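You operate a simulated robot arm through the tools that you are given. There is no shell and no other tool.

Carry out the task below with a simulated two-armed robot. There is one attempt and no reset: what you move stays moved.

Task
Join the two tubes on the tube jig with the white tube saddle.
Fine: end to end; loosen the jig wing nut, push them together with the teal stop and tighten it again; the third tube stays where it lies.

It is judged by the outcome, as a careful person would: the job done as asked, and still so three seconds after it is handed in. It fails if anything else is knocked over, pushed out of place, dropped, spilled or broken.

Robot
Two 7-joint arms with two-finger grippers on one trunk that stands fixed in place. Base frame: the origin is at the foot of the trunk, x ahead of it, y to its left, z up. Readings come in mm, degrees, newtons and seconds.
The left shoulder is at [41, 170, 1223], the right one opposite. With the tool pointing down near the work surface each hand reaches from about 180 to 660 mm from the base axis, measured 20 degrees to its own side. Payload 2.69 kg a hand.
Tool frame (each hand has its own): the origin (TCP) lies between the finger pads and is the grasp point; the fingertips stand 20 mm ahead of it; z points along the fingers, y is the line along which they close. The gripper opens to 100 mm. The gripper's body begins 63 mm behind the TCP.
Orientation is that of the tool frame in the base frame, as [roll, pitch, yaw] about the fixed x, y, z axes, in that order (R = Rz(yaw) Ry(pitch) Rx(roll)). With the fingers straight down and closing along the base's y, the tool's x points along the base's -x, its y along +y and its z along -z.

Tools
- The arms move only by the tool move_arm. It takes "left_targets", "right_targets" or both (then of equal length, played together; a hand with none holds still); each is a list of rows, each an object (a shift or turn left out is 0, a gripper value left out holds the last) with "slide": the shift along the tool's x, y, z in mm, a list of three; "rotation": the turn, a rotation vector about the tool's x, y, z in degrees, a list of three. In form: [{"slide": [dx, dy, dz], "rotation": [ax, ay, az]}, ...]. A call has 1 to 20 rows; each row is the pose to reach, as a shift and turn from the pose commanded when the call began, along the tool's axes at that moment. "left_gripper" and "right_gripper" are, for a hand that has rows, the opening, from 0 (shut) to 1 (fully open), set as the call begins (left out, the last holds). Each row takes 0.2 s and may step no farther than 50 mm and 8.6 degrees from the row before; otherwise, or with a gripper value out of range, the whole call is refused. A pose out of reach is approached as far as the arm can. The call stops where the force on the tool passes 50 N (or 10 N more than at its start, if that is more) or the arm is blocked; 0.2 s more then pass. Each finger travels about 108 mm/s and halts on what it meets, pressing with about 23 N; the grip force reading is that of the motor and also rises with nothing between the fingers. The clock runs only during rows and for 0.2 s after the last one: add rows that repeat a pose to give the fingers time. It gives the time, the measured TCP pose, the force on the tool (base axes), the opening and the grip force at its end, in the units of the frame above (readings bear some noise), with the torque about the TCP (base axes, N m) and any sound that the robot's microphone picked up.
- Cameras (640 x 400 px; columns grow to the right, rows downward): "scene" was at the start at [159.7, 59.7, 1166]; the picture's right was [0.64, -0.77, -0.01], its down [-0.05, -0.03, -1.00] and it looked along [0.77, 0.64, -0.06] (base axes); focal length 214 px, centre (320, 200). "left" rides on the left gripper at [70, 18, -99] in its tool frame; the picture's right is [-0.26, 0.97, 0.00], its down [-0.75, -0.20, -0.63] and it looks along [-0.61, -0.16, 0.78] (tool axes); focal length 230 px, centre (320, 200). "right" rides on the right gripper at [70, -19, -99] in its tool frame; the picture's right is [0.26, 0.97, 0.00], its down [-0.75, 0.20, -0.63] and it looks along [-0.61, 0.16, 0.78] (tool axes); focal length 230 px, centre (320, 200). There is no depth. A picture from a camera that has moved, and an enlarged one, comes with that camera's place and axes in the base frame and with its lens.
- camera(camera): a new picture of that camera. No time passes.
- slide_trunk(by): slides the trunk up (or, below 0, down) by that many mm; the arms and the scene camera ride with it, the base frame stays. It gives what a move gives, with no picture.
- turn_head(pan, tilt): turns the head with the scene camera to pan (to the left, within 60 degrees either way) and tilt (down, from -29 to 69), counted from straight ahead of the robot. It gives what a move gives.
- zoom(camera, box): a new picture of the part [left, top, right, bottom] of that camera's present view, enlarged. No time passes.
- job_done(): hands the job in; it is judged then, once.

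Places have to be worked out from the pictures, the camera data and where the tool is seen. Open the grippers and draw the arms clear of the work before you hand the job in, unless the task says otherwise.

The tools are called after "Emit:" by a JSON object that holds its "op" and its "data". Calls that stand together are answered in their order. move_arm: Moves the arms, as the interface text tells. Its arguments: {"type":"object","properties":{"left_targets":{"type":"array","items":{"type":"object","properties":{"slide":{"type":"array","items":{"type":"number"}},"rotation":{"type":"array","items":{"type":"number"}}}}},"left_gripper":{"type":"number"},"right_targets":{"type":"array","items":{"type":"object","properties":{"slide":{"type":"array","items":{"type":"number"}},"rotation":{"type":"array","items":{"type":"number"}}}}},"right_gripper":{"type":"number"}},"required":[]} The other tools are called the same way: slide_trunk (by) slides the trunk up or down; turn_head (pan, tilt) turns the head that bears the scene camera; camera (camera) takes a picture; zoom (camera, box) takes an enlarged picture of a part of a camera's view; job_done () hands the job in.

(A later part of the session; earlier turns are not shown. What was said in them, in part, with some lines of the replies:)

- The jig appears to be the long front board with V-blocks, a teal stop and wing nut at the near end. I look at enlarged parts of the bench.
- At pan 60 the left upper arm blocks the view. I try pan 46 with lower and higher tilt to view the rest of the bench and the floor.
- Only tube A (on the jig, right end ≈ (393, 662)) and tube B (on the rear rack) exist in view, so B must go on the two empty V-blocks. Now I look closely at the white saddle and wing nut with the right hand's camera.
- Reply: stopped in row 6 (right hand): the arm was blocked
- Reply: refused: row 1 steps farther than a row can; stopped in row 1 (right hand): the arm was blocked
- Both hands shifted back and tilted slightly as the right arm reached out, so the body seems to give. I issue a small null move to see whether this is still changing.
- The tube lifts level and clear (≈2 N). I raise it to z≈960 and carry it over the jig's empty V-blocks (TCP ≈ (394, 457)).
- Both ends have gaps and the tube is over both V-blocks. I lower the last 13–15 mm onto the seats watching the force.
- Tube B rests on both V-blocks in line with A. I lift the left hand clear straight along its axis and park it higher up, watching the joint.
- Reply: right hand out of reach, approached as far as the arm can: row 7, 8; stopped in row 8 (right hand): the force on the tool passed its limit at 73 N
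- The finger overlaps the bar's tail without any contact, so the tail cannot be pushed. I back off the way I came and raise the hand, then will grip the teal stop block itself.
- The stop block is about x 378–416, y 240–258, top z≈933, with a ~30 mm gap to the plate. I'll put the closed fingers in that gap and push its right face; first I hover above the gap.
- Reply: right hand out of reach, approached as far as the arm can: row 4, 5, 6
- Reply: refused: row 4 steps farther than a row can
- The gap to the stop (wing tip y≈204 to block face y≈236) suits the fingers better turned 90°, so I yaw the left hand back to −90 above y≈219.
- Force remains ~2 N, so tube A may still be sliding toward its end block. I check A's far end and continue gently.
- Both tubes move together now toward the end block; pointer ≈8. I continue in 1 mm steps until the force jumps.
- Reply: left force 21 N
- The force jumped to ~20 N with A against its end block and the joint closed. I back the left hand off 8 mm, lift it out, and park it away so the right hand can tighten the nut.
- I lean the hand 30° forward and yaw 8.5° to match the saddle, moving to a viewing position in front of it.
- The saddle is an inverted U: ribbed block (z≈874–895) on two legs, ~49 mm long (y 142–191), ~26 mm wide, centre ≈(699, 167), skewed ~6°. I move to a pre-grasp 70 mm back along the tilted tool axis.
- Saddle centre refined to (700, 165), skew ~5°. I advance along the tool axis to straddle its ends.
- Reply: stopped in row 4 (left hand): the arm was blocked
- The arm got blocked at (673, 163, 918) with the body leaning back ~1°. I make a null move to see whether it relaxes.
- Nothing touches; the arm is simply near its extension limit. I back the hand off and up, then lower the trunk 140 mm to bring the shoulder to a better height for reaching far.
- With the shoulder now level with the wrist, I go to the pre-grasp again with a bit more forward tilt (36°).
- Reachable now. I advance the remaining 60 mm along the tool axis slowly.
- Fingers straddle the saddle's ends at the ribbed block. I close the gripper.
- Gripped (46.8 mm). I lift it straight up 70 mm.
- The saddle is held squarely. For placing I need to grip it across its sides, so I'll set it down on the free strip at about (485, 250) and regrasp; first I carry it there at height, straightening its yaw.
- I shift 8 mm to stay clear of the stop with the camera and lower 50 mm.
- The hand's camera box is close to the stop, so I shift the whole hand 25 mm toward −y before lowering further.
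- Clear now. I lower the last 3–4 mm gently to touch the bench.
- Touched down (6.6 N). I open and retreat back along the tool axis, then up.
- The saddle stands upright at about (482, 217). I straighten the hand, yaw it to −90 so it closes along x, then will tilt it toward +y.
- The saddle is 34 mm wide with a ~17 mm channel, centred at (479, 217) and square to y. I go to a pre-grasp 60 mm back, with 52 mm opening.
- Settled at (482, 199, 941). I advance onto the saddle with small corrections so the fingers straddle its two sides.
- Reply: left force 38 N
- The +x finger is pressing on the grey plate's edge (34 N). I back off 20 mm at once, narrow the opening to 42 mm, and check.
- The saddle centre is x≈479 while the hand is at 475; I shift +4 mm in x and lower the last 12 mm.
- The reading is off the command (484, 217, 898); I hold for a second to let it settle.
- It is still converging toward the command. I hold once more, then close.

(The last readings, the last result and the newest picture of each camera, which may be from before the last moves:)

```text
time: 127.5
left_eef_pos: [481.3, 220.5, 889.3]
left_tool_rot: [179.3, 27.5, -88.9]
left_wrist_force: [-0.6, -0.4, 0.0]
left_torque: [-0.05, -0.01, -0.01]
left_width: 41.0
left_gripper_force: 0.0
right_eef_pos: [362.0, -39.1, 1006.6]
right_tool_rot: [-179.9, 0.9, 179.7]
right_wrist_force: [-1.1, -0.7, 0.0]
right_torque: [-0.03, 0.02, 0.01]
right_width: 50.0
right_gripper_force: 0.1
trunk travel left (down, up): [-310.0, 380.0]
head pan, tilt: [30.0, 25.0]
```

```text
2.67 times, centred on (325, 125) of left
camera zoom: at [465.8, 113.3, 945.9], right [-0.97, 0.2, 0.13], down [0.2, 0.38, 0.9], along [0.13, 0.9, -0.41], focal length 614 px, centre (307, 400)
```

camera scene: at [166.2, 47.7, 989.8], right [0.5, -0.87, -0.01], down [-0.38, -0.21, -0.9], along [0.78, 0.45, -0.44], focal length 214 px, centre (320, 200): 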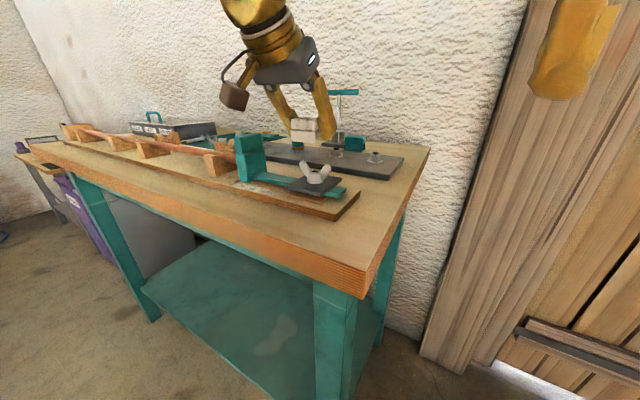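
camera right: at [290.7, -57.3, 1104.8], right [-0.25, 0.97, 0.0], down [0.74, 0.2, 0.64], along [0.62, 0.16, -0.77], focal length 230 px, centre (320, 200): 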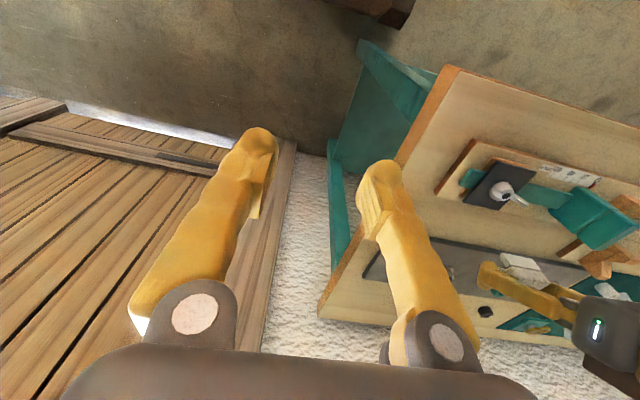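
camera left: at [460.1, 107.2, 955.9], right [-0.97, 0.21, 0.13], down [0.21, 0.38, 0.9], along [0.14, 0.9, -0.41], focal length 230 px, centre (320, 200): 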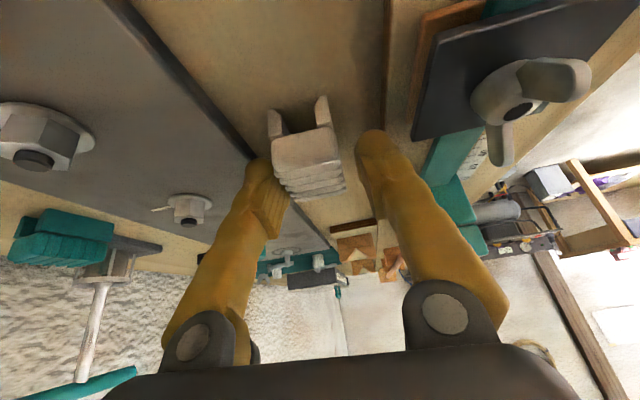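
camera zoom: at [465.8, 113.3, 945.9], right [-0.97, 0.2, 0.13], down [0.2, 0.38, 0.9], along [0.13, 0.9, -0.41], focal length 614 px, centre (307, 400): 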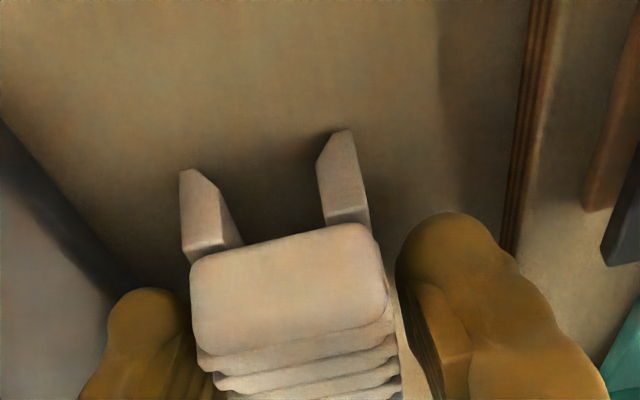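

The hand is around the saddle at z≈889. I close the gripper.

Emit:
{"op": "move_arm", "data": {"left_targets": [{"slide": [0, 0, 0]}, {"slide": [0, 0, 0]}, {"slide": [0, 0, 0]}], "left_gripper": 0}}

Emit:
{"op": "camera", "data": {"camera": "left"}}

Emit:
{"op": "zoom", "data": {"camera": "left", "box": [230, 50, 420, 200]}}

```text
time: 128.3
left_eef_pos: [481.6, 222.1, 889.6]
left_tool_rot: [179.2, 27.5, -88.9]
left_wrist_force: [2.8, -0.7, 11.5]
left_torque: [-0.1, 0.0, -0.06]
left_width: 30.9
left_gripper_force: 23.0
right_eef_pos: [362.0, -39.3, 1007.0]
right_tool_rot: [179.9, 1.0, 179.7]
right_wrist_force: [-1.0, -0.5, 0.2]
right_torque: [0.03, 0.0, 0.0]
right_width: 49.9
right_gripper_force: 0.0
trunk travel left (down, up): [-310.0, 380.0]
head pan, tilt: [30.0, 25.0]
```

```text
taken
camera left: at [465.9, 113.4, 945.2], right [-0.97, 0.2, 0.13], down [0.2, 0.38, 0.9], along [0.13, 0.9, -0.41], focal length 230 px, centre (320, 200)
```

left: 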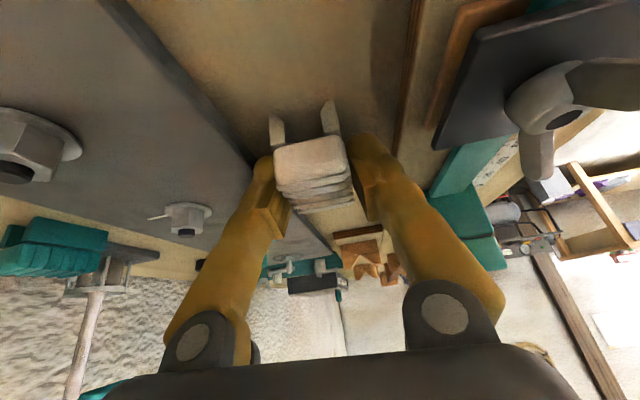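

```text
2.67 times, centred on (325, 125) of left
camera zoom: at [465.9, 113.4, 945.2], right [-0.97, 0.2, 0.13], down [0.2, 0.38, 0.9], along [0.13, 0.9, -0.41], focal length 614 px, centre (307, 400)
```

zoom: 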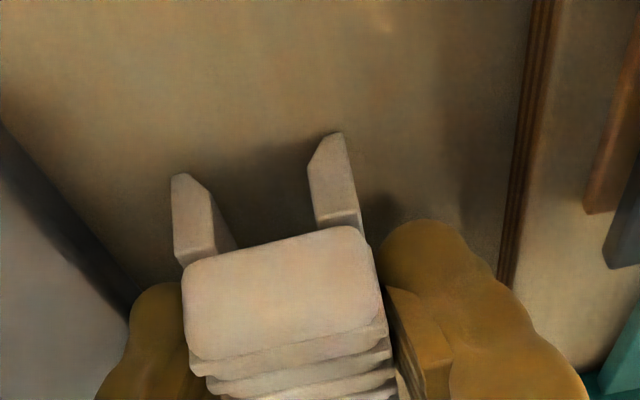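

Gripped at 30.9 mm across its sides. I lift it straight up 60 mm.

Emit:
{"op": "move_arm", "data": {"left_targets": [{"slide": [-3.5, 0, -6.7]}, {"slide": [-9, 0, -17.5]}, {"slide": [-18, 0, -35]}, {"slide": [-27.7, 0, -53.2]}, {"slide": [-27.7, 0, -53.2]}, {"slide": [-27.7, 0, -53.2]}]}}

Emit:
{"op": "camera", "data": {"camera": "left"}}

Emit:
{"op": "zoom", "data": {"camera": "scene", "box": [230, 60, 390, 190]}}

```text
time: 129.7
left_eef_pos: [479.9, 211.2, 948.3]
left_tool_rot: [179.1, 28.6, -90.6]
left_wrist_force: [-0.1, 0.2, 0.4]
left_torque: [0.02, 0.01, 0.03]
left_width: 30.8
left_gripper_force: 23.1
right_eef_pos: [361.3, -39.6, 1006.1]
right_tool_rot: [-180.0, 0.9, 179.7]
right_wrist_force: [0.1, -0.3, 0.3]
right_torque: [0.01, 0.06, 0.01]
right_width: 49.7
right_gripper_force: 0.0
trunk travel left (down, up): [-310.0, 380.0]
head pan, tilt: [30.0, 25.0]
```

```text
taken
camera left: at [462.6, 103.2, 1001.6], right [-0.96, 0.23, 0.14], down [0.21, 0.36, 0.91], along [0.16, 0.91, -0.39], focal length 230 px, centre (320, 200)
```

left: 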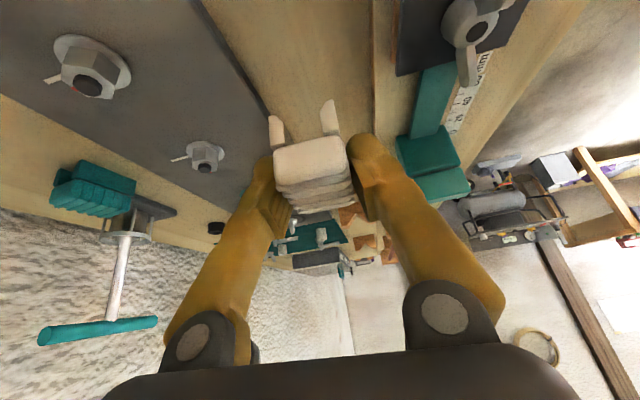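

```text
3.08 times, centred on (310, 125) of scene
camera zoom: at [166.2, 47.6, 989.8], right [0.5, -0.87, -0.01], down [-0.38, -0.21, -0.9], along [0.78, 0.45, -0.44], focal length 660 px, centre (351, 431)
```

zoom: 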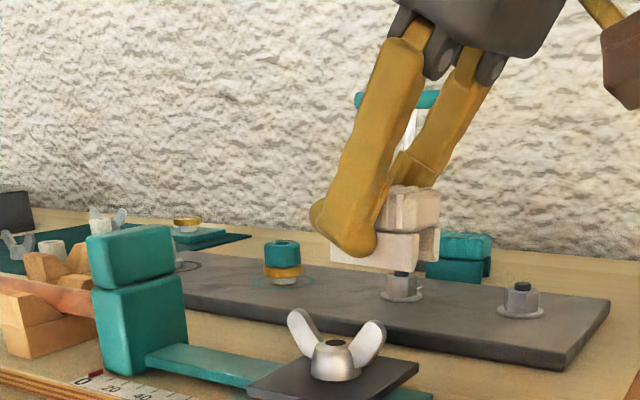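

Held. I raise it to z≈1010 and carry it along the jig to about (395, 580).

Emit:
{"op": "move_arm", "data": {"left_targets": [{"slide": [-15, 0, -27]}, {"slide": [-29.7, 0, -54.4]}, {"slide": [-62, 8.9, -36.8]}, {"slide": [-94.3, 17.8, -19.1]}, {"slide": [-126.7, 26.7, -1.5]}, {"slide": [-159, 35.6, 16.2]}, {"slide": [-191.3, 44.5, 33.8]}, {"slide": [-223.6, 53.3, 51.4]}, {"slide": [-256, 62.2, 69.1]}, {"slide": [-288.3, 71.1, 86.7]}, {"slide": [-320.6, 80, 104.4]}, {"slide": [-352.9, 88.9, 122]}, {"slide": [-352.9, 88.9, 122]}, {"slide": [-352.9, 88.9, 122]}]}}

Emit:
{"op": "turn_head", "data": {"pan": 46, "tilt": 12}}

Emit:
{"op": "camera", "data": {"camera": "scene"}}

Emit:
{"op": "camera", "data": {"camera": "left"}}

```text
time: 132.7
left_eef_pos: [408.9, 570.0, 1025.7]
left_tool_rot: [178.6, 31.1, -93.0]
left_wrist_force: [-0.5, 0.2, -0.4]
left_torque: [0.02, 0.0, 0.0]
left_width: 30.8
left_gripper_force: 23.1
right_eef_pos: [361.9, -39.2, 1008.5]
right_tool_rot: [-180.0, 0.9, 179.6]
right_wrist_force: [-0.1, 0.1, -1.0]
right_torque: [0.0, 0.03, 0.02]
right_width: 50.0
right_gripper_force: 0.0
trunk travel left (down, up): [-310.0, 380.0]
head pan, tilt: [30.0, 25.0]
```

```text
time: 133.5
left_eef_pos: [408.6, 568.1, 1024.4]
left_tool_rot: [178.7, 31.2, -93.0]
left_wrist_force: [0.3, -0.9, -0.5]
left_torque: [0.0, -0.06, -0.01]
left_width: 30.7
left_gripper_force: 23.0
right_eef_pos: [361.0, -38.8, 1006.5]
right_tool_rot: [-179.9, 0.9, 179.7]
right_wrist_force: [-1.0, -0.1, 0.5]
right_torque: [0.02, -0.01, -0.05]
right_width: 49.9
right_gripper_force: 0.0
trunk travel left (down, up): [-310.0, 380.0]
head pan, tilt: [46.0, 12.0]
```

```text
taken
camera scene: at [151.6, 68.7, 1011.1], right [0.72, -0.69, -0.01], down [-0.16, -0.15, -0.98], along [0.68, 0.7, -0.22], focal length 214 px, centre (320, 200)
```

scene: 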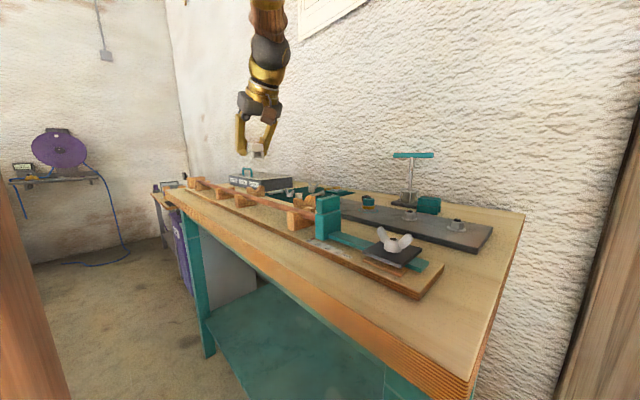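

```text
taken
camera left: at [386.4, 458.8, 1074.5], right [-0.95, 0.26, 0.15], down [0.23, 0.31, 0.92], along [0.19, 0.92, -0.35], focal length 230 px, centre (320, 200)
```

left: 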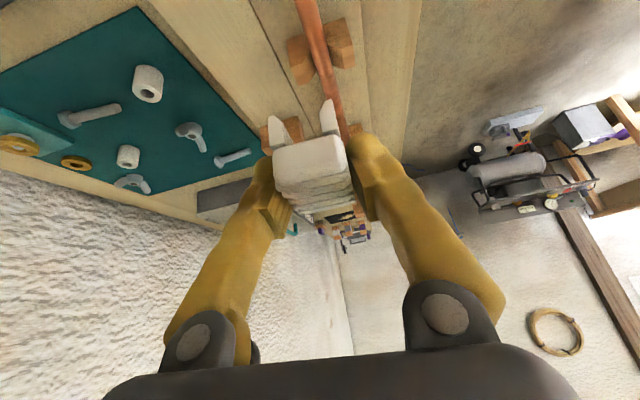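

The hand now holds its commanded pose (pitch 31.2, yaw −93) whereas the saddle was gripped at pitch 27.5, yaw −88.9, so I must correct the orientation. First I locate the joint between the tubes.

Emit:
{"op": "zoom", "data": {"camera": "scene", "box": [190, 165, 290, 235]}}

Emit:
{"op": "zoom", "data": {"camera": "left", "box": [250, 0, 400, 160]}}

```text
5.71 times, centred on (240, 200) of scene
camera zoom: at [151.6, 68.7, 1011.1], right [0.72, -0.69, -0.01], down [-0.16, -0.15, -0.98], along [0.68, 0.7, -0.22], focal length 1226 px, centre (777, 200)
```

zoom: 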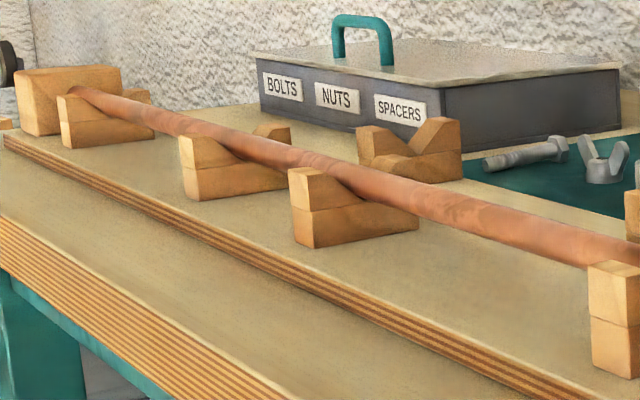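

```text
2.50 times, centred on (325, 80) of left
camera zoom: at [386.4, 458.8, 1074.5], right [-0.95, 0.26, 0.15], down [0.23, 0.31, 0.92], along [0.19, 0.92, -0.35], focal length 575 px, centre (308, 500)
```

zoom: 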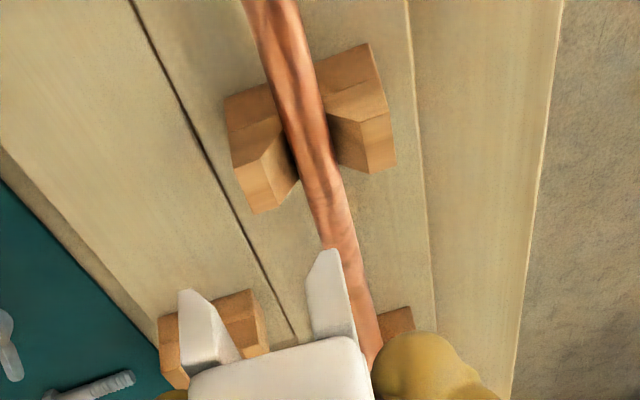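

Emit:
{"op": "zoom", "data": {"camera": "scene", "box": [218, 180, 258, 206]}}

Emit:
{"op": "zoom", "data": {"camera": "left", "box": [310, 40, 370, 140]}}

```text
15.38 times, centred on (238, 193) of scene
camera zoom: at [151.6, 68.7, 1011.1], right [0.72, -0.69, -0.01], down [-0.16, -0.15, -0.98], along [0.68, 0.7, -0.22], focal length 3300 px, centre (1582, 308)
```

zoom: 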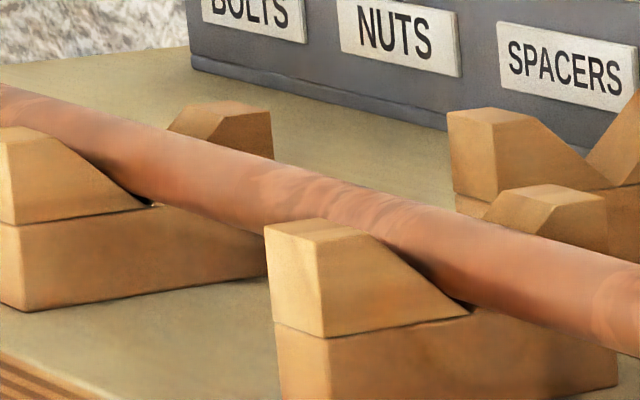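

```text
4.00 times, centred on (340, 90) of left
camera zoom: at [386.4, 458.8, 1074.5], right [-0.95, 0.26, 0.15], down [0.23, 0.31, 0.92], along [0.19, 0.92, -0.35], focal length 920 px, centre (240, 640)
```

zoom: 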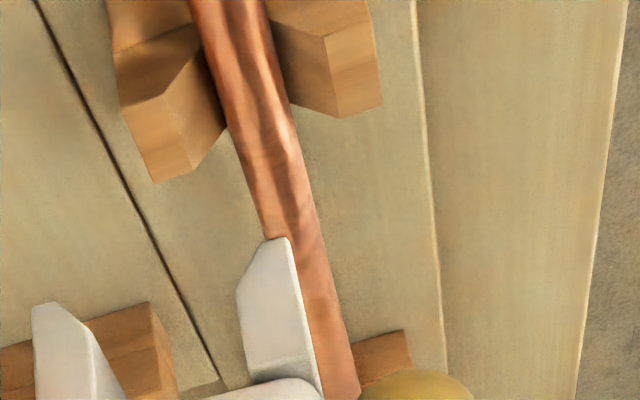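

Emit:
{"op": "zoom", "data": {"camera": "left", "box": [310, 65, 342, 95]}}

Emit:
{"op": "zoom", "data": {"camera": "left", "box": [315, 90, 347, 120]}}

Emit:
{"op": "zoom", "data": {"camera": "left", "box": [322, 112, 354, 142]}}

Emit:
{"op": "zoom", "data": {"camera": "scene", "box": [226, 184, 246, 198]}}

```text
13.33 times, centred on (326, 80) of left
camera zoom: at [386.4, 458.8, 1074.5], right [-0.95, 0.26, 0.15], down [0.23, 0.31, 0.92], along [0.19, 0.92, -0.35], focal length 3068 px, centre (240, 1800)
```

zoom: 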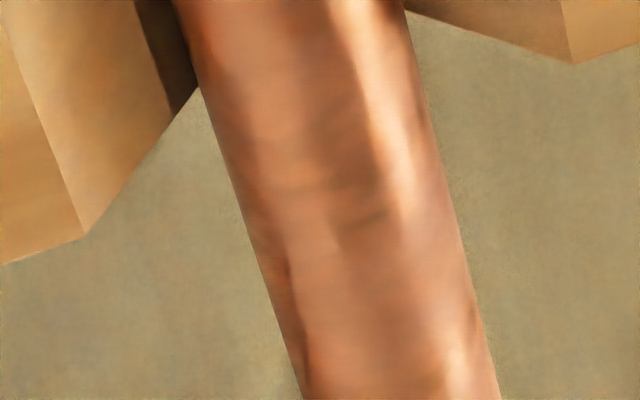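

```text
13.33 times, centred on (331, 105) of left
camera zoom: at [386.4, 458.8, 1074.5], right [-0.95, 0.26, 0.15], down [0.23, 0.31, 0.92], along [0.19, 0.92, -0.35], focal length 3068 px, centre (173, 1467)
```

zoom: 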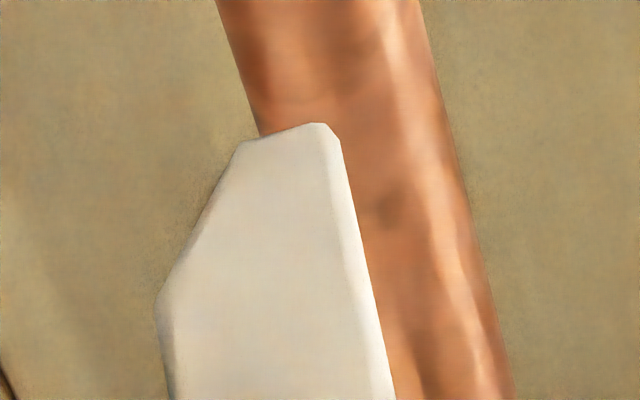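

```text
13.33 times, centred on (338, 127) of left
camera zoom: at [386.4, 458.8, 1074.5], right [-0.95, 0.26, 0.15], down [0.23, 0.31, 0.92], along [0.19, 0.92, -0.35], focal length 3068 px, centre (80, 1173)
```

zoom: 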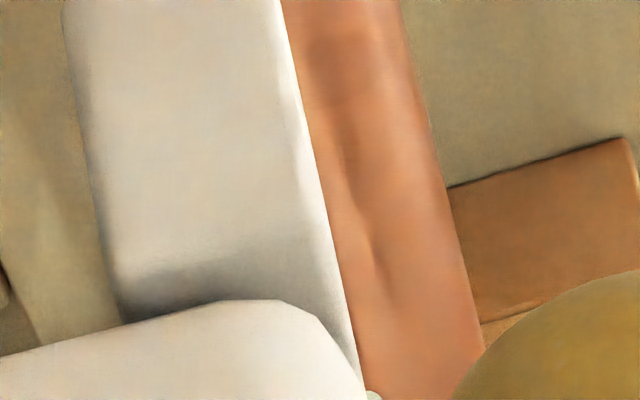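

```text
16.00 times, centred on (236, 191) of scene
camera zoom: at [151.6, 68.7, 1011.1], right [0.72, -0.69, -0.01], down [-0.16, -0.15, -0.98], along [0.68, 0.7, -0.22], focal length 3432 px, centre (1664, 344)
```

zoom: 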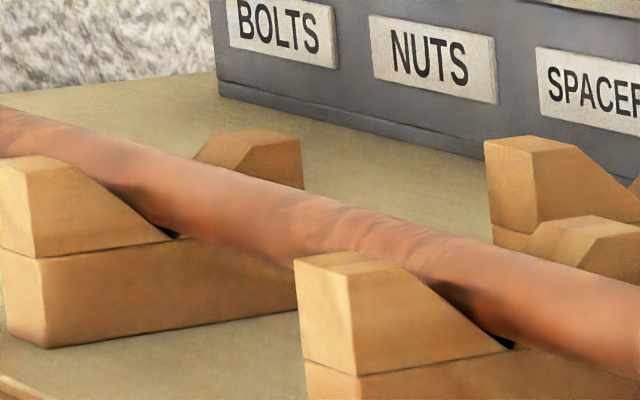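

The texture change (seam) lies at about y≈671, x≈395; the saddle centre is ~4 mm behind the TCP in y and its leg tips ~31 mm below. I move to hover at TCP (395, 675, 955) with the orientation corrected to pitch 27.5, yaw −90.

Emit:
{"op": "move_arm", "data": {"left_targets": [{"slide": [-9, 3.2, 19], "rotation": [-0.2, 0.6, -0.4]}, {"slide": [-18, 6.4, 38], "rotation": [-0.35, 1.2, -0.9]}, {"slide": [-27, 9.6, 57], "rotation": [-0.5, 1.8, -1.3]}, {"slide": [-36, 12.8, 76], "rotation": [-0.7, 2.5, -1.7]}, {"slide": [-46, 16, 95], "rotation": [-0.9, 3.1, -2.1]}, {"slide": [-54.9, 19.2, 114.3], "rotation": [-1.05, 3.7, -2.57]}, {"slide": [-54.9, 19.2, 114.3], "rotation": [-1.05, 3.7, -2.57]}, {"slide": [-54.9, 19.2, 114.3], "rotation": [-1.05, 3.7, -2.57]}]}}

Emit:
{"op": "camera", "data": {"camera": "left"}}

Emit:
{"op": "zoom", "data": {"camera": "scene", "box": [200, 150, 280, 210]}}

Emit:
{"op": "zoom", "data": {"camera": "left", "box": [240, 60, 400, 200]}}

```text
time: 135.3
left_eef_pos: [391.0, 676.9, 954.4]
left_tool_rot: [179.2, 27.5, -90.0]
left_wrist_force: [1.2, -1.0, -0.1]
left_torque: [-0.01, 0.02, 0.0]
left_width: 30.8
left_gripper_force: 23.3
right_eef_pos: [361.9, -38.3, 1006.0]
right_tool_rot: [180.0, 0.9, 179.8]
right_wrist_force: [0.5, 0.0, -0.7]
right_torque: [-0.03, 0.02, -0.02]
right_width: 50.0
right_gripper_force: 0.0
trunk travel left (down, up): [-310.0, 380.0]
head pan, tilt: [46.0, 12.0]
```

```text
taken
camera left: at [372.7, 568.6, 1010.4], right [-0.97, 0.22, 0.13], down [0.21, 0.38, 0.9], along [0.15, 0.9, -0.41], focal length 230 px, centre (320, 200)
```

left: 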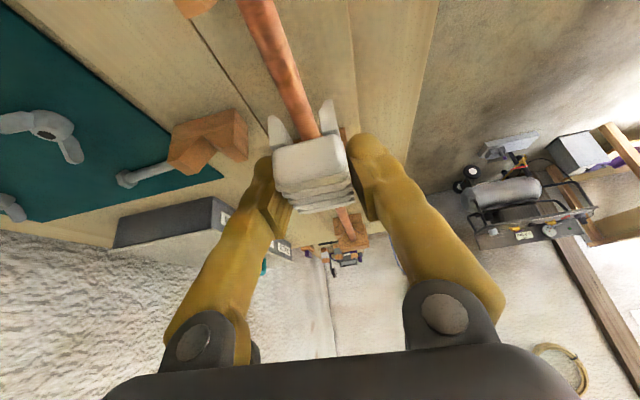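

```text
6.67 times, centred on (240, 180) of scene
camera zoom: at [151.6, 68.8, 1011.1], right [0.72, -0.69, -0.01], down [-0.16, -0.15, -0.98], along [0.68, 0.7, -0.22], focal length 1430 px, centre (853, 333)
```

zoom: 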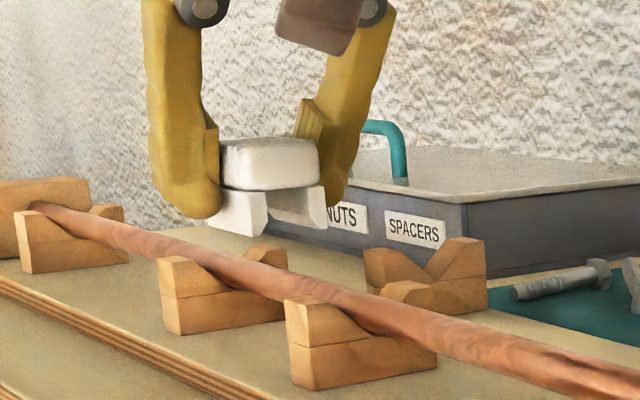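

```text
2.86 times, centred on (320, 130) of left
camera zoom: at [372.7, 568.6, 1010.4], right [-0.97, 0.22, 0.13], down [0.21, 0.38, 0.9], along [0.15, 0.9, -0.41], focal length 657 px, centre (320, 400)
```

zoom: 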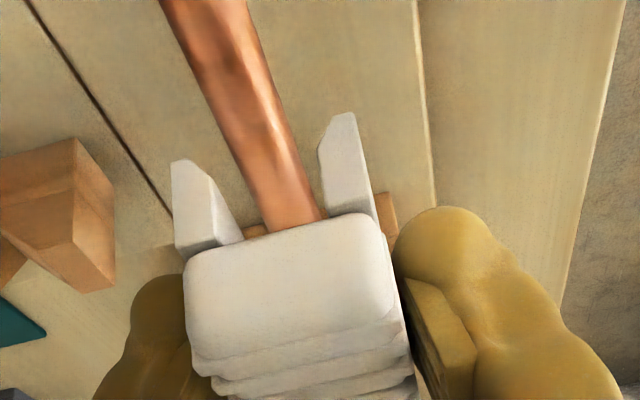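

Alignment is good; the tube lies ~4 mm to +x of the channel centre. I shift +4 mm in x and lower 20 mm so the legs begin to straddle the tube, then look.

Emit:
{"op": "move_arm", "data": {"left_targets": [{"slide": [0, -2, 0]}, {"slide": [0, -4, 0]}, {"slide": [0, -4, 0]}, {"slide": [2.8, -4, 5.3]}, {"slide": [5.5, -4, 10.6]}, {"slide": [8.3, -4, 16]}, {"slide": [8.3, -4, 16]}, {"slide": [8.3, -4, 16]}]}}

Emit:
{"op": "zoom", "data": {"camera": "left", "box": [240, 60, 400, 200]}}

Emit:
{"op": "zoom", "data": {"camera": "scene", "box": [200, 150, 280, 210]}}

```text
time: 137.1
left_eef_pos: [394.4, 676.0, 937.1]
left_tool_rot: [179.0, 27.5, -90.0]
left_wrist_force: [0.6, 0.0, 0.4]
left_torque: [-0.01, 0.02, 0.0]
left_width: 30.8
left_gripper_force: 22.9
right_eef_pos: [361.3, -38.9, 1006.7]
right_tool_rot: [180.0, 1.0, 179.7]
right_wrist_force: [0.3, -0.2, -0.5]
right_torque: [-0.05, -0.01, 0.0]
right_width: 49.9
right_gripper_force: 0.1
trunk travel left (down, up): [-310.0, 380.0]
head pan, tilt: [46.0, 12.0]
```

```text
2.86 times, centred on (320, 130) of left
camera zoom: at [377.0, 568.3, 993.6], right [-0.97, 0.22, 0.13], down [0.21, 0.38, 0.9], along [0.15, 0.9, -0.41], focal length 657 px, centre (320, 400)
```

zoom: 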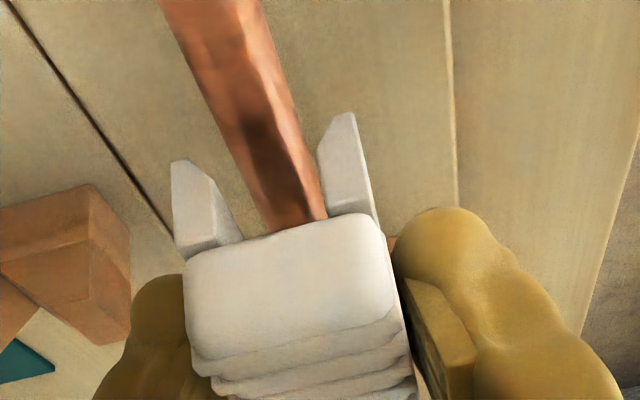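

```text
6.67 times, centred on (240, 180) of scene
camera zoom: at [151.6, 68.8, 1011.1], right [0.72, -0.69, -0.01], down [-0.16, -0.15, -0.98], along [0.68, 0.7, -0.22], focal length 1430 px, centre (853, 333)
```

zoom: 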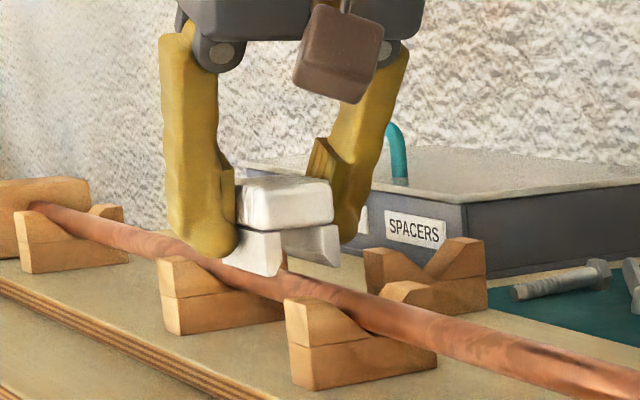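

The legs now flank the tube; offset is ~1.5 mm. I correct it and lower another 12 mm in small steps.

Emit:
{"op": "move_arm", "data": {"left_targets": [{"slide": [0, -1.5, 0]}, {"slide": [1.4, -1.5, 2.7]}, {"slide": [2.8, -1.5, 5.3]}, {"slide": [4.2, -1.5, 8]}, {"slide": [5.5, -1.5, 10.6]}, {"slide": [5.5, -1.5, 10.6]}]}}

Emit:
{"op": "zoom", "data": {"camera": "left", "box": [240, 60, 400, 200]}}

Emit:
{"op": "zoom", "data": {"camera": "scene", "box": [200, 150, 280, 210]}}

```text
time: 138.5
left_eef_pos: [395.1, 676.8, 924.7]
left_tool_rot: [179.1, 27.5, -90.0]
left_wrist_force: [1.6, 0.3, 0.5]
left_torque: [0.02, 0.0, 0.0]
left_width: 30.9
left_gripper_force: 23.6
right_eef_pos: [361.9, -39.7, 1006.3]
right_tool_rot: [180.0, 0.9, 179.7]
right_wrist_force: [0.4, 0.0, -0.3]
right_torque: [-0.03, -0.05, 0.01]
right_width: 50.0
right_gripper_force: 0.0
trunk travel left (down, up): [-310.0, 380.0]
head pan, tilt: [46.0, 12.0]
```

```text
2.86 times, centred on (320, 130) of left
camera zoom: at [378.5, 569.5, 980.8], right [-0.97, 0.22, 0.13], down [0.21, 0.38, 0.9], along [0.15, 0.9, -0.41], focal length 657 px, centre (320, 400)
```

zoom: 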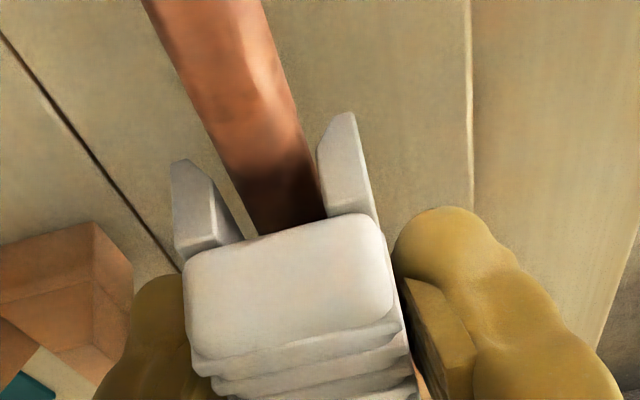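

```text
6.67 times, centred on (240, 180) of scene
camera zoom: at [151.6, 68.8, 1011.1], right [0.72, -0.69, -0.01], down [-0.16, -0.15, -0.98], along [0.68, 0.7, -0.22], focal length 1430 px, centre (853, 333)
```

zoom: 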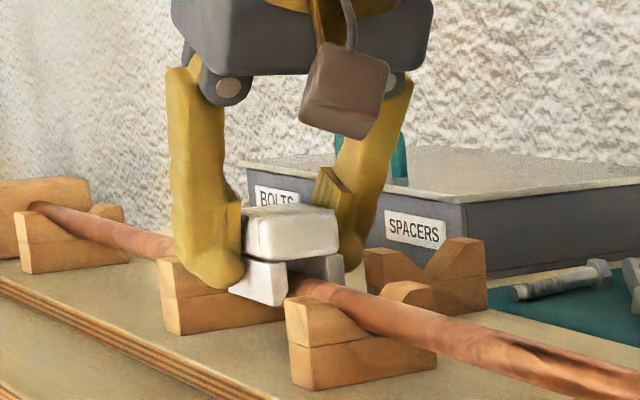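

Emit:
{"op": "zoom", "data": {"camera": "scene", "box": [222, 174, 258, 200]}}

```text
15.38 times, centred on (240, 187) of scene
camera zoom: at [151.6, 68.8, 1011.1], right [0.72, -0.69, -0.01], down [-0.16, -0.15, -0.98], along [0.68, 0.7, -0.22], focal length 3300 px, centre (1551, 400)
```

zoom: 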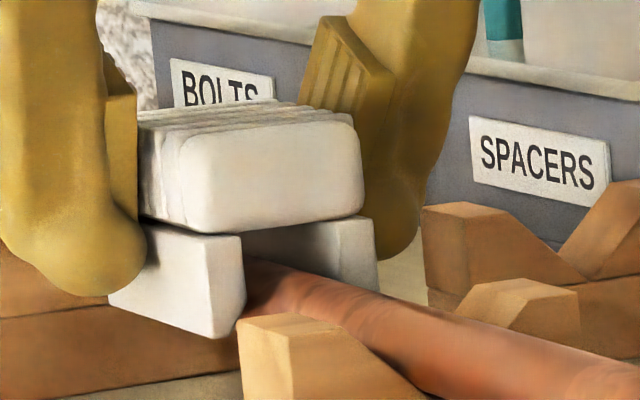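

Measured in the scene view, the saddle centre is ~6 mm short (−y) of the seam. I slide it +6 mm along the tube at this height (not touching yet) and lower toward contact.

Emit:
{"op": "move_arm", "data": {"left_targets": [{"slide": [-2.6, 0, 1.4]}, {"slide": [-5.3, 0, 2.8]}, {"slide": [-5.3, 0, 2.8]}, {"slide": [-4.4, 0, 4.6]}, {"slide": [-3.5, 0, 6.3]}, {"slide": [-2.5, 0, 8.1]}, {"slide": [-2.5, 0, 8.1]}]}}

Emit:
{"op": "zoom", "data": {"camera": "scene", "box": [222, 174, 258, 200]}}

Emit:
{"op": "zoom", "data": {"camera": "left", "box": [240, 60, 400, 200]}}

```text
time: 140.1
left_eef_pos: [395.9, 683.3, 919.4]
left_tool_rot: [179.1, 27.6, -89.9]
left_wrist_force: [-1.0, -0.6, 0.0]
left_torque: [-0.02, 0.0, 0.0]
left_width: 30.7
left_gripper_force: 23.1
right_eef_pos: [361.2, -38.7, 1007.3]
right_tool_rot: [180.0, 0.9, 179.8]
right_wrist_force: [-0.3, 0.3, -0.5]
right_torque: [0.01, -0.02, -0.01]
right_width: 49.8
right_gripper_force: 0.1
trunk travel left (down, up): [-310.0, 380.0]
head pan, tilt: [46.0, 12.0]
```

```text
15.38 times, centred on (240, 187) of scene
camera zoom: at [151.6, 68.8, 1011.1], right [0.72, -0.69, -0.01], down [-0.16, -0.15, -0.98], along [0.68, 0.7, -0.22], focal length 3300 px, centre (1551, 400)
```

zoom: 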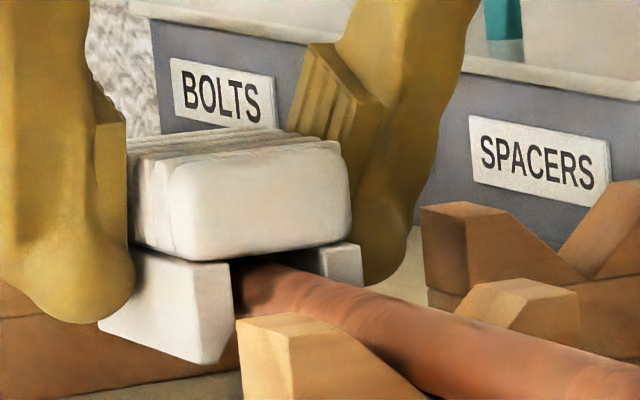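

```text
2.86 times, centred on (320, 130) of left
camera zoom: at [378.2, 575.2, 975.2], right [-0.97, 0.22, 0.13], down [0.21, 0.38, 0.9], along [0.15, 0.9, -0.41], focal length 657 px, centre (320, 400)
```

zoom: 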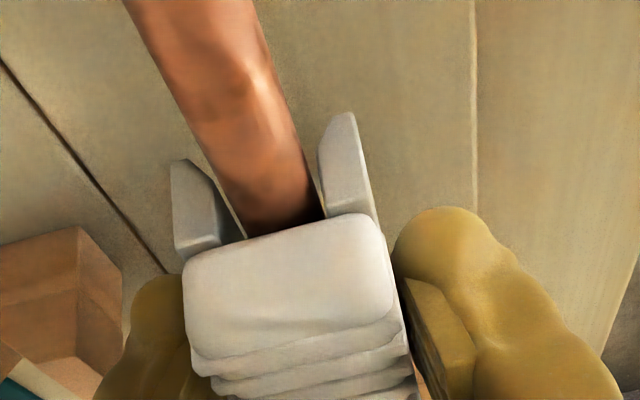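

Centre now ≈671, right over the seam, with the tube entering the channel. I lower the remaining few mm until it seats, watching the force.

Emit:
{"op": "move_arm", "data": {"left_targets": [{"slide": [0.6, 0, 1.1]}, {"slide": [1.2, 0, 2.2]}, {"slide": [1.7, 0, 3.3]}, {"slide": [2.3, 0, 4.4]}, {"slide": [2.3, 0, 4.4]}]}}

Emit:
{"op": "zoom", "data": {"camera": "scene", "box": [222, 174, 258, 200]}}

Emit:
{"op": "zoom", "data": {"camera": "left", "box": [240, 60, 400, 200]}}

```text
time: 141.3
left_eef_pos: [394.3, 683.2, 915.7]
left_tool_rot: [179.3, 27.8, -90.1]
left_wrist_force: [-1.5, 3.4, 15.1]
left_torque: [0.01, 0.01, 0.01]
left_width: 30.8
left_gripper_force: 22.2
right_eef_pos: [360.0, -39.6, 1007.4]
right_tool_rot: [-180.0, 0.9, 179.7]
right_wrist_force: [0.5, -0.7, 0.0]
right_torque: [-0.01, 0.02, -0.01]
right_width: 49.9
right_gripper_force: 0.1
trunk travel left (down, up): [-310.0, 380.0]
head pan, tilt: [46.0, 12.0]
```

```text
15.38 times, centred on (240, 187) of scene
camera zoom: at [150.7, 67.8, 1011.4], right [0.72, -0.69, -0.01], down [-0.16, -0.15, -0.98], along [0.68, 0.7, -0.22], focal length 3300 px, centre (1551, 400)
```

zoom: 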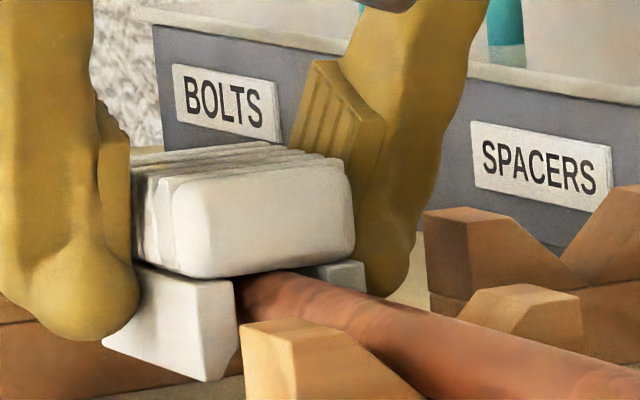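

```text
2.86 times, centred on (320, 130) of left
camera zoom: at [377.6, 574.6, 972.5], right [-0.97, 0.22, 0.13], down [0.21, 0.37, 0.9], along [0.15, 0.9, -0.41], focal length 657 px, centre (320, 400)
```

zoom: 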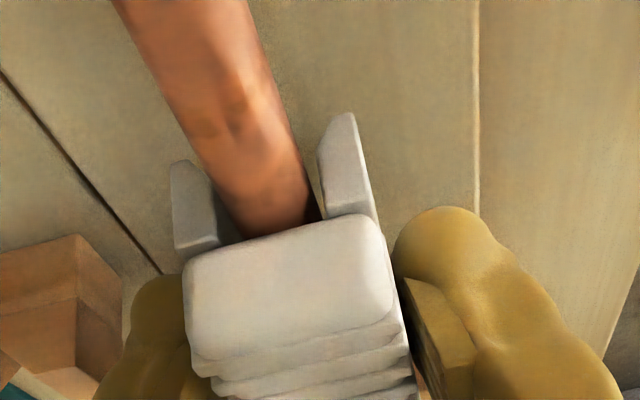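

Contact at ~15 N. I press 3 mm further to make sure it is fully home (and listen for a click), staying under the force limit.

Emit:
{"op": "move_arm", "data": {"left_targets": [{"slide": [0.5, 0, 0.9]}, {"slide": [0.9, 0, 1.8]}, {"slide": [1.4, 0, 2.7]}, {"slide": [1.4, 0, 2.7]}]}}

Emit:
{"op": "zoom", "data": {"camera": "scene", "box": [222, 174, 258, 200]}}

```text
time: 142.3
left_eef_pos: [395.7, 681.2, 913.6]
left_tool_rot: [179.4, 27.7, -90.0]
left_wrist_force: [2.8, 6.9, 21.2]
left_torque: [0.32, -0.01, -0.04]
left_width: 30.8
left_gripper_force: 23.0
right_eef_pos: [360.1, -40.0, 1007.9]
right_tool_rot: [180.0, 0.9, 179.8]
right_wrist_force: [0.0, 0.2, 0.5]
right_torque: [0.04, 0.0, 0.02]
right_width: 49.9
right_gripper_force: 0.1
trunk travel left (down, up): [-310.0, 380.0]
head pan, tilt: [46.0, 12.0]
```

```text
15.38 times, centred on (240, 187) of scene
camera zoom: at [150.7, 67.6, 1011.4], right [0.72, -0.69, -0.01], down [-0.16, -0.15, -0.98], along [0.68, 0.7, -0.22], focal length 3300 px, centre (1551, 400)
```

zoom: 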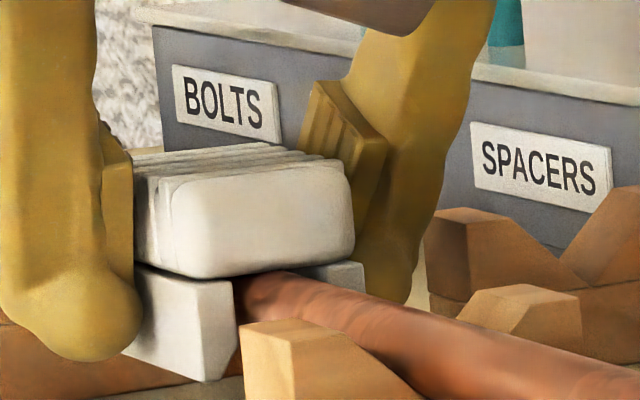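

The fingers slipped down slightly on the saddle while it stayed put, so it sits firmly on the tubes. I open the gripper and back off along the tool axis.

Emit:
{"op": "move_arm", "data": {"left_targets": [{"slide": [0, 0, 0]}, {"slide": [0, 0, 0]}, {"slide": [0, 0, -8]}, {"slide": [0, 0, -25]}, {"slide": [0, 0, -50]}, {"slide": [0, 0, -80]}, {"slide": [0, 0, -80]}], "left_gripper": 0.55}}

Emit:
{"op": "camera", "data": {"camera": "left"}}

Emit:
{"op": "zoom", "data": {"camera": "left", "box": [240, 0, 400, 140]}}

Emit:
{"op": "zoom", "data": {"camera": "scene", "box": [216, 174, 264, 204]}}

```text
time: 143.9
left_eef_pos: [395.4, 644.8, 980.9]
left_tool_rot: [179.1, 27.5, -90.1]
left_wrist_force: [0.2, 0.6, 0.6]
left_torque: [0.01, 0.0, 0.01]
left_width: 55.2
left_gripper_force: 0.0
right_eef_pos: [362.1, -38.8, 1006.9]
right_tool_rot: [-179.9, 1.0, 179.7]
right_wrist_force: [0.1, -0.1, -0.2]
right_torque: [-0.01, 0.01, 0.01]
right_width: 49.9
right_gripper_force: 0.0
trunk travel left (down, up): [-310.0, 380.0]
head pan, tilt: [46.0, 12.0]
```

```text
taken
camera left: at [378.3, 537.4, 1037.3], right [-0.97, 0.22, 0.13], down [0.21, 0.38, 0.9], along [0.15, 0.9, -0.41], focal length 230 px, centre (320, 200)
```

left: 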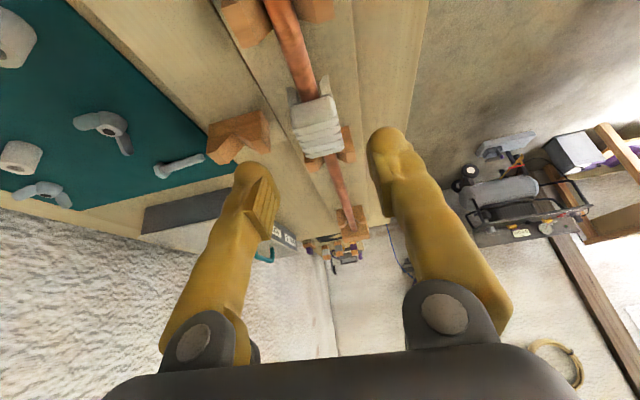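

```text
2.86 times, centred on (320, 70) of left
camera zoom: at [378.3, 537.4, 1037.3], right [-0.97, 0.22, 0.13], down [0.21, 0.38, 0.9], along [0.15, 0.9, -0.41], focal length 657 px, centre (320, 571)
```

zoom: 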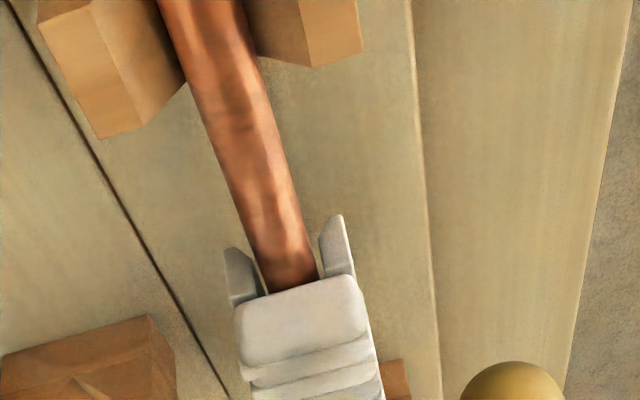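

```text
13.33 times, centred on (240, 189) of scene
camera zoom: at [151.7, 68.9, 1011.1], right [0.72, -0.69, -0.01], down [-0.16, -0.15, -0.98], along [0.68, 0.7, -0.22], focal length 2860 px, centre (1387, 347)
```

zoom: 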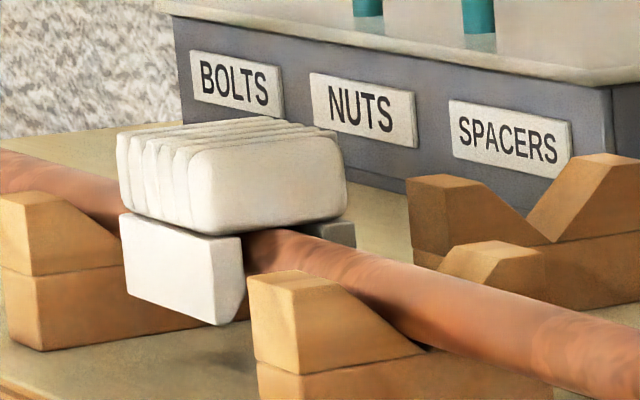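

The saddle sits level over the joint with the tube against its channel top. I withdraw the left hand up and back, and open both grippers.

Emit:
{"op": "move_arm", "data": {"left_targets": [{"slide": [0, 0, -30]}, {"slide": [-10, 0, -65]}, {"slide": [-15, 0, -105]}, {"slide": [0, 5, -140]}, {"slide": [30, 10, -165]}, {"slide": [60, 20, -185]}, {"slide": [90, 30, -200]}], "left_gripper": 1}}

Emit:
{"op": "camera", "data": {"camera": "left"}}

Emit:
{"op": "turn_head", "data": {"pan": 44, "tilt": 16}}

Emit:
{"op": "camera", "data": {"camera": "scene"}}

Emit:
{"op": "zoom", "data": {"camera": "scene", "box": [160, 150, 400, 300]}}

```text
time: 145.5
left_eef_pos: [369.2, 471.9, 1120.4]
left_tool_rot: [179.2, 27.6, -89.8]
left_wrist_force: [-0.4, 0.9, -0.5]
left_torque: [-0.03, 0.01, 0.0]
left_width: 100.0
left_gripper_force: 0.1
right_eef_pos: [361.0, -39.7, 1007.4]
right_tool_rot: [180.0, 0.9, 179.7]
right_wrist_force: [0.1, -0.4, 0.0]
right_torque: [0.02, -0.03, -0.02]
right_width: 49.8
right_gripper_force: 0.0
trunk travel left (down, up): [-310.0, 380.0]
head pan, tilt: [46.0, 12.0]
```

```text
taken
camera left: at [352.2, 364.6, 1175.4], right [-0.97, 0.22, 0.13], down [0.21, 0.38, 0.9], along [0.15, 0.9, -0.41], focal length 230 px, centre (320, 200)
```

left: 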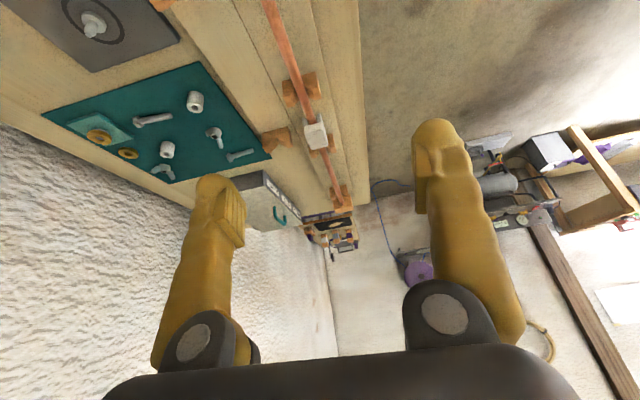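

```text
time: 146.2
left_eef_pos: [368.9, 473.2, 1119.7]
left_tool_rot: [179.2, 27.7, -89.8]
left_wrist_force: [-0.3, 0.5, -0.4]
left_torque: [0.01, 0.0, 0.0]
left_width: 100.0
left_gripper_force: 0.2
right_eef_pos: [361.9, -39.7, 1006.3]
right_tool_rot: [-180.0, 1.0, 179.8]
right_wrist_force: [0.3, -0.2, 0.0]
right_torque: [0.01, -0.02, 0.0]
right_width: 50.1
right_gripper_force: 0.0
trunk travel left (down, up): [-310.0, 380.0]
head pan, tilt: [44.0, 16.0]
```

```text
taken
camera scene: at [153.8, 66.4, 1004.6], right [0.69, -0.72, -0.01], down [-0.21, -0.19, -0.96], along [0.69, 0.67, -0.29], focal length 214 px, centre (320, 200)
```

scene: 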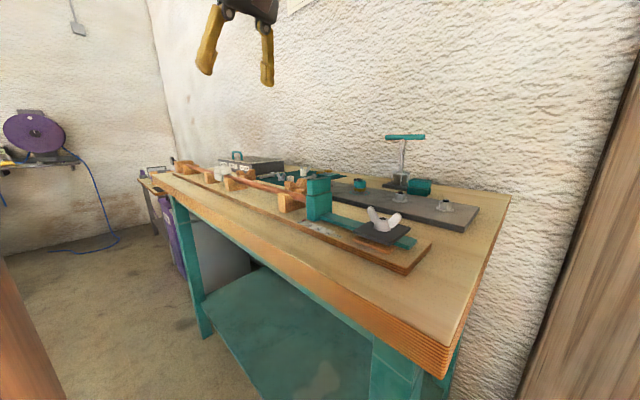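

```text
2.67 times, centred on (280, 225) of scene
camera zoom: at [153.8, 66.4, 1004.6], right [0.69, -0.72, -0.01], down [-0.21, -0.19, -0.96], along [0.69, 0.67, -0.29], focal length 572 px, centre (427, 133)
```

zoom: 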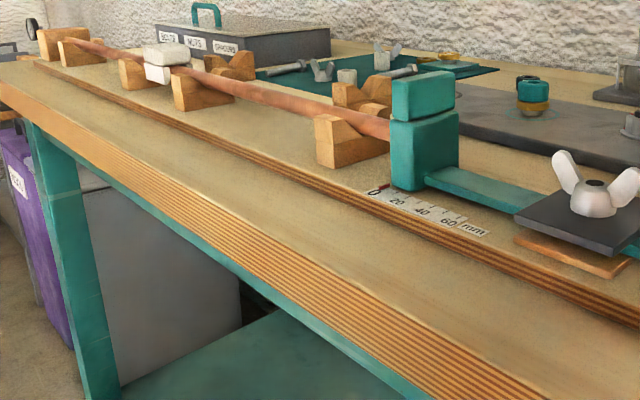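

Everything looks in order; I take a last close look at the saddle and the joint area and at the nut.

Emit:
{"op": "zoom", "data": {"camera": "left", "box": [260, 50, 370, 220]}}

Emit:
{"op": "zoom", "data": {"camera": "scene", "box": [190, 155, 260, 200]}}

Emit:
{"op": "zoom", "data": {"camera": "scene", "box": [320, 120, 480, 240]}}

```text
2.35 times, centred on (315, 135) of left
camera zoom: at [352.7, 365.8, 1175.0], right [-0.97, 0.22, 0.13], down [0.21, 0.38, 0.9], along [0.15, 0.9, -0.41], focal length 541 px, centre (332, 353)
```

zoom: 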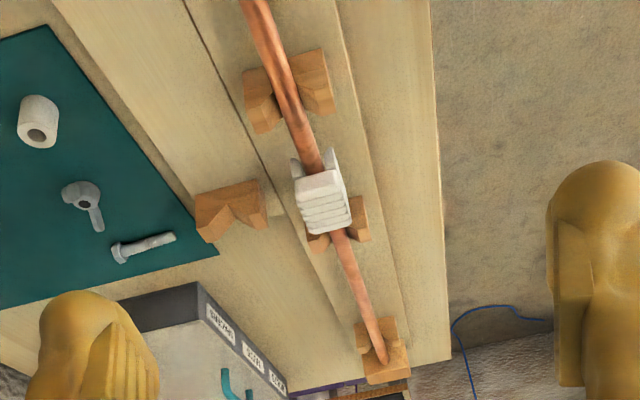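

```text
8.89 times, centred on (225, 178) of scene
camera zoom: at [153.8, 66.4, 1004.6], right [0.69, -0.72, -0.01], down [-0.21, -0.19, -0.96], along [0.69, 0.67, -0.29], focal length 1906 px, centre (1164, 400)
```

zoom: 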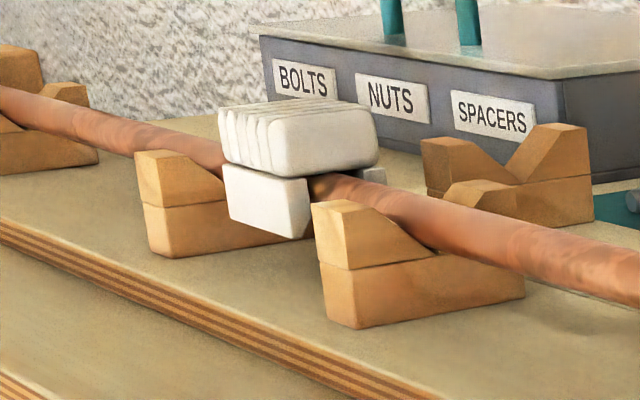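

```text
3.33 times, centred on (400, 180) of scene
camera zoom: at [153.8, 66.4, 1004.6], right [0.69, -0.72, -0.01], down [-0.21, -0.19, -0.96], along [0.69, 0.67, -0.29], focal length 715 px, centre (53, 267)
```

zoom: 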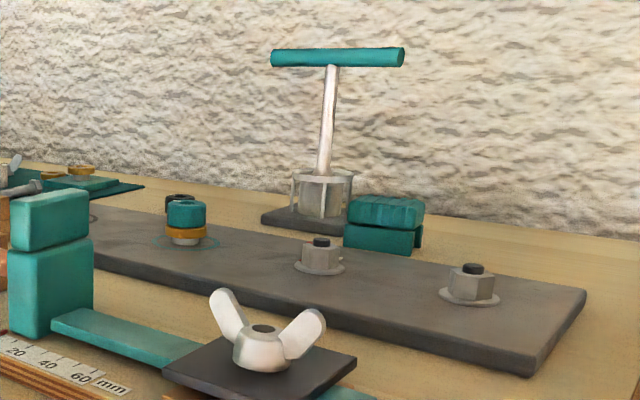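

The saddle's centre is ~65 mm from V2 and ~72 mm from V3, matching the joint. I open the right gripper fully as well; both arms are clear.

Emit:
{"op": "move_arm", "data": {"right_targets": [{"slide": [20, -10, -10]}, {"slide": [40, -20, -20]}, {"slide": [40, -20, -20]}], "right_gripper": 1, "left_targets": [{"slide": [5, 0, -15]}, {"slide": [10, 0, -30]}, {"slide": [10, 0, -30]}], "left_gripper": 1}}

Emit:
{"op": "zoom", "data": {"camera": "scene", "box": [160, 150, 400, 300]}}

```text
time: 147.0
left_eef_pos: [371.0, 449.6, 1141.3]
left_tool_rot: [179.2, 27.7, -90.0]
left_wrist_force: [0.6, 0.2, -0.2]
left_torque: [-0.03, 0.02, 0.02]
left_width: 99.9
left_gripper_force: 0.1
right_eef_pos: [322.4, -59.5, 1026.7]
right_tool_rot: [-179.8, 0.9, 179.7]
right_wrist_force: [-0.2, 0.3, 0.3]
right_torque: [-0.01, 0.05, -0.04]
right_width: 99.9
right_gripper_force: 0.0
trunk travel left (down, up): [-310.0, 380.0]
head pan, tilt: [44.0, 16.0]
```

```text
2.67 times, centred on (280, 225) of scene
camera zoom: at [154.0, 66.6, 1004.5], right [0.69, -0.72, -0.01], down [-0.21, -0.19, -0.96], along [0.69, 0.67, -0.29], focal length 572 px, centre (427, 133)
```

zoom: 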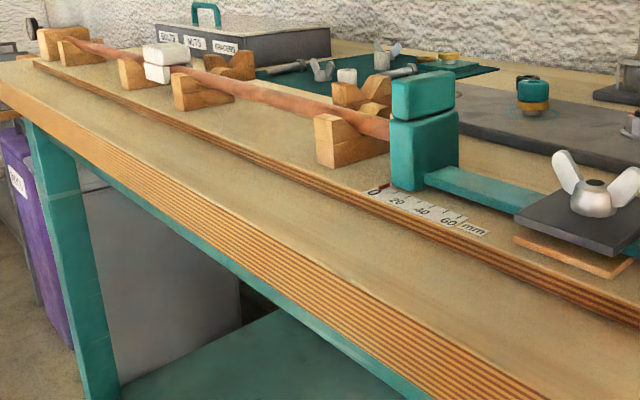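

The tubes are end to end against the tightened stop, the white saddle sits over the joint, and both arms are clear with grippers open. I hand the job in.

Emit:
{"op": "job_done", "data": {}}

```text
The job is handed in.
```

The two tubes are butted end to end on the jig. The wing nut is tight again and the white saddle is seated over the joint. The job is handed in. No result has come back yet.

- **Tubes:** I moved the tube from the rear rack onto the jig's two empty V-blocks. I then loosened the wing nut and pushed with the teal stop until both tubes were hard against the end block, at about 20 N. The stop scale now reads about 3.
- **Wing nut:** It is turned back to firm resistance, 2.8 N·m at the end, with the wings close to their original position.
- **Saddle:** It sits level with the tube against the top of its channel. I heard no click when it seated. The seam itself was hard to see, so I judged its position from the change in tube texture and from how far the stop moved. I put the saddle centre within a few millimetres of it.
- **Third tube:** I only found two tubes in view, one on the jig and one on the rear rack, and used both. I never saw a third one, so I could not confirm where it lies.
- **Contacts along the way:** While loosening the nut, the right wrist reached the end of its turn and the hand jerked sideways, touching something at 73 N. While regripping the saddle, a finger pressed the edge of the grey plate at about 34 N. I saw nothing displaced after either.

Both grippers are open and the arms are clear of the work.
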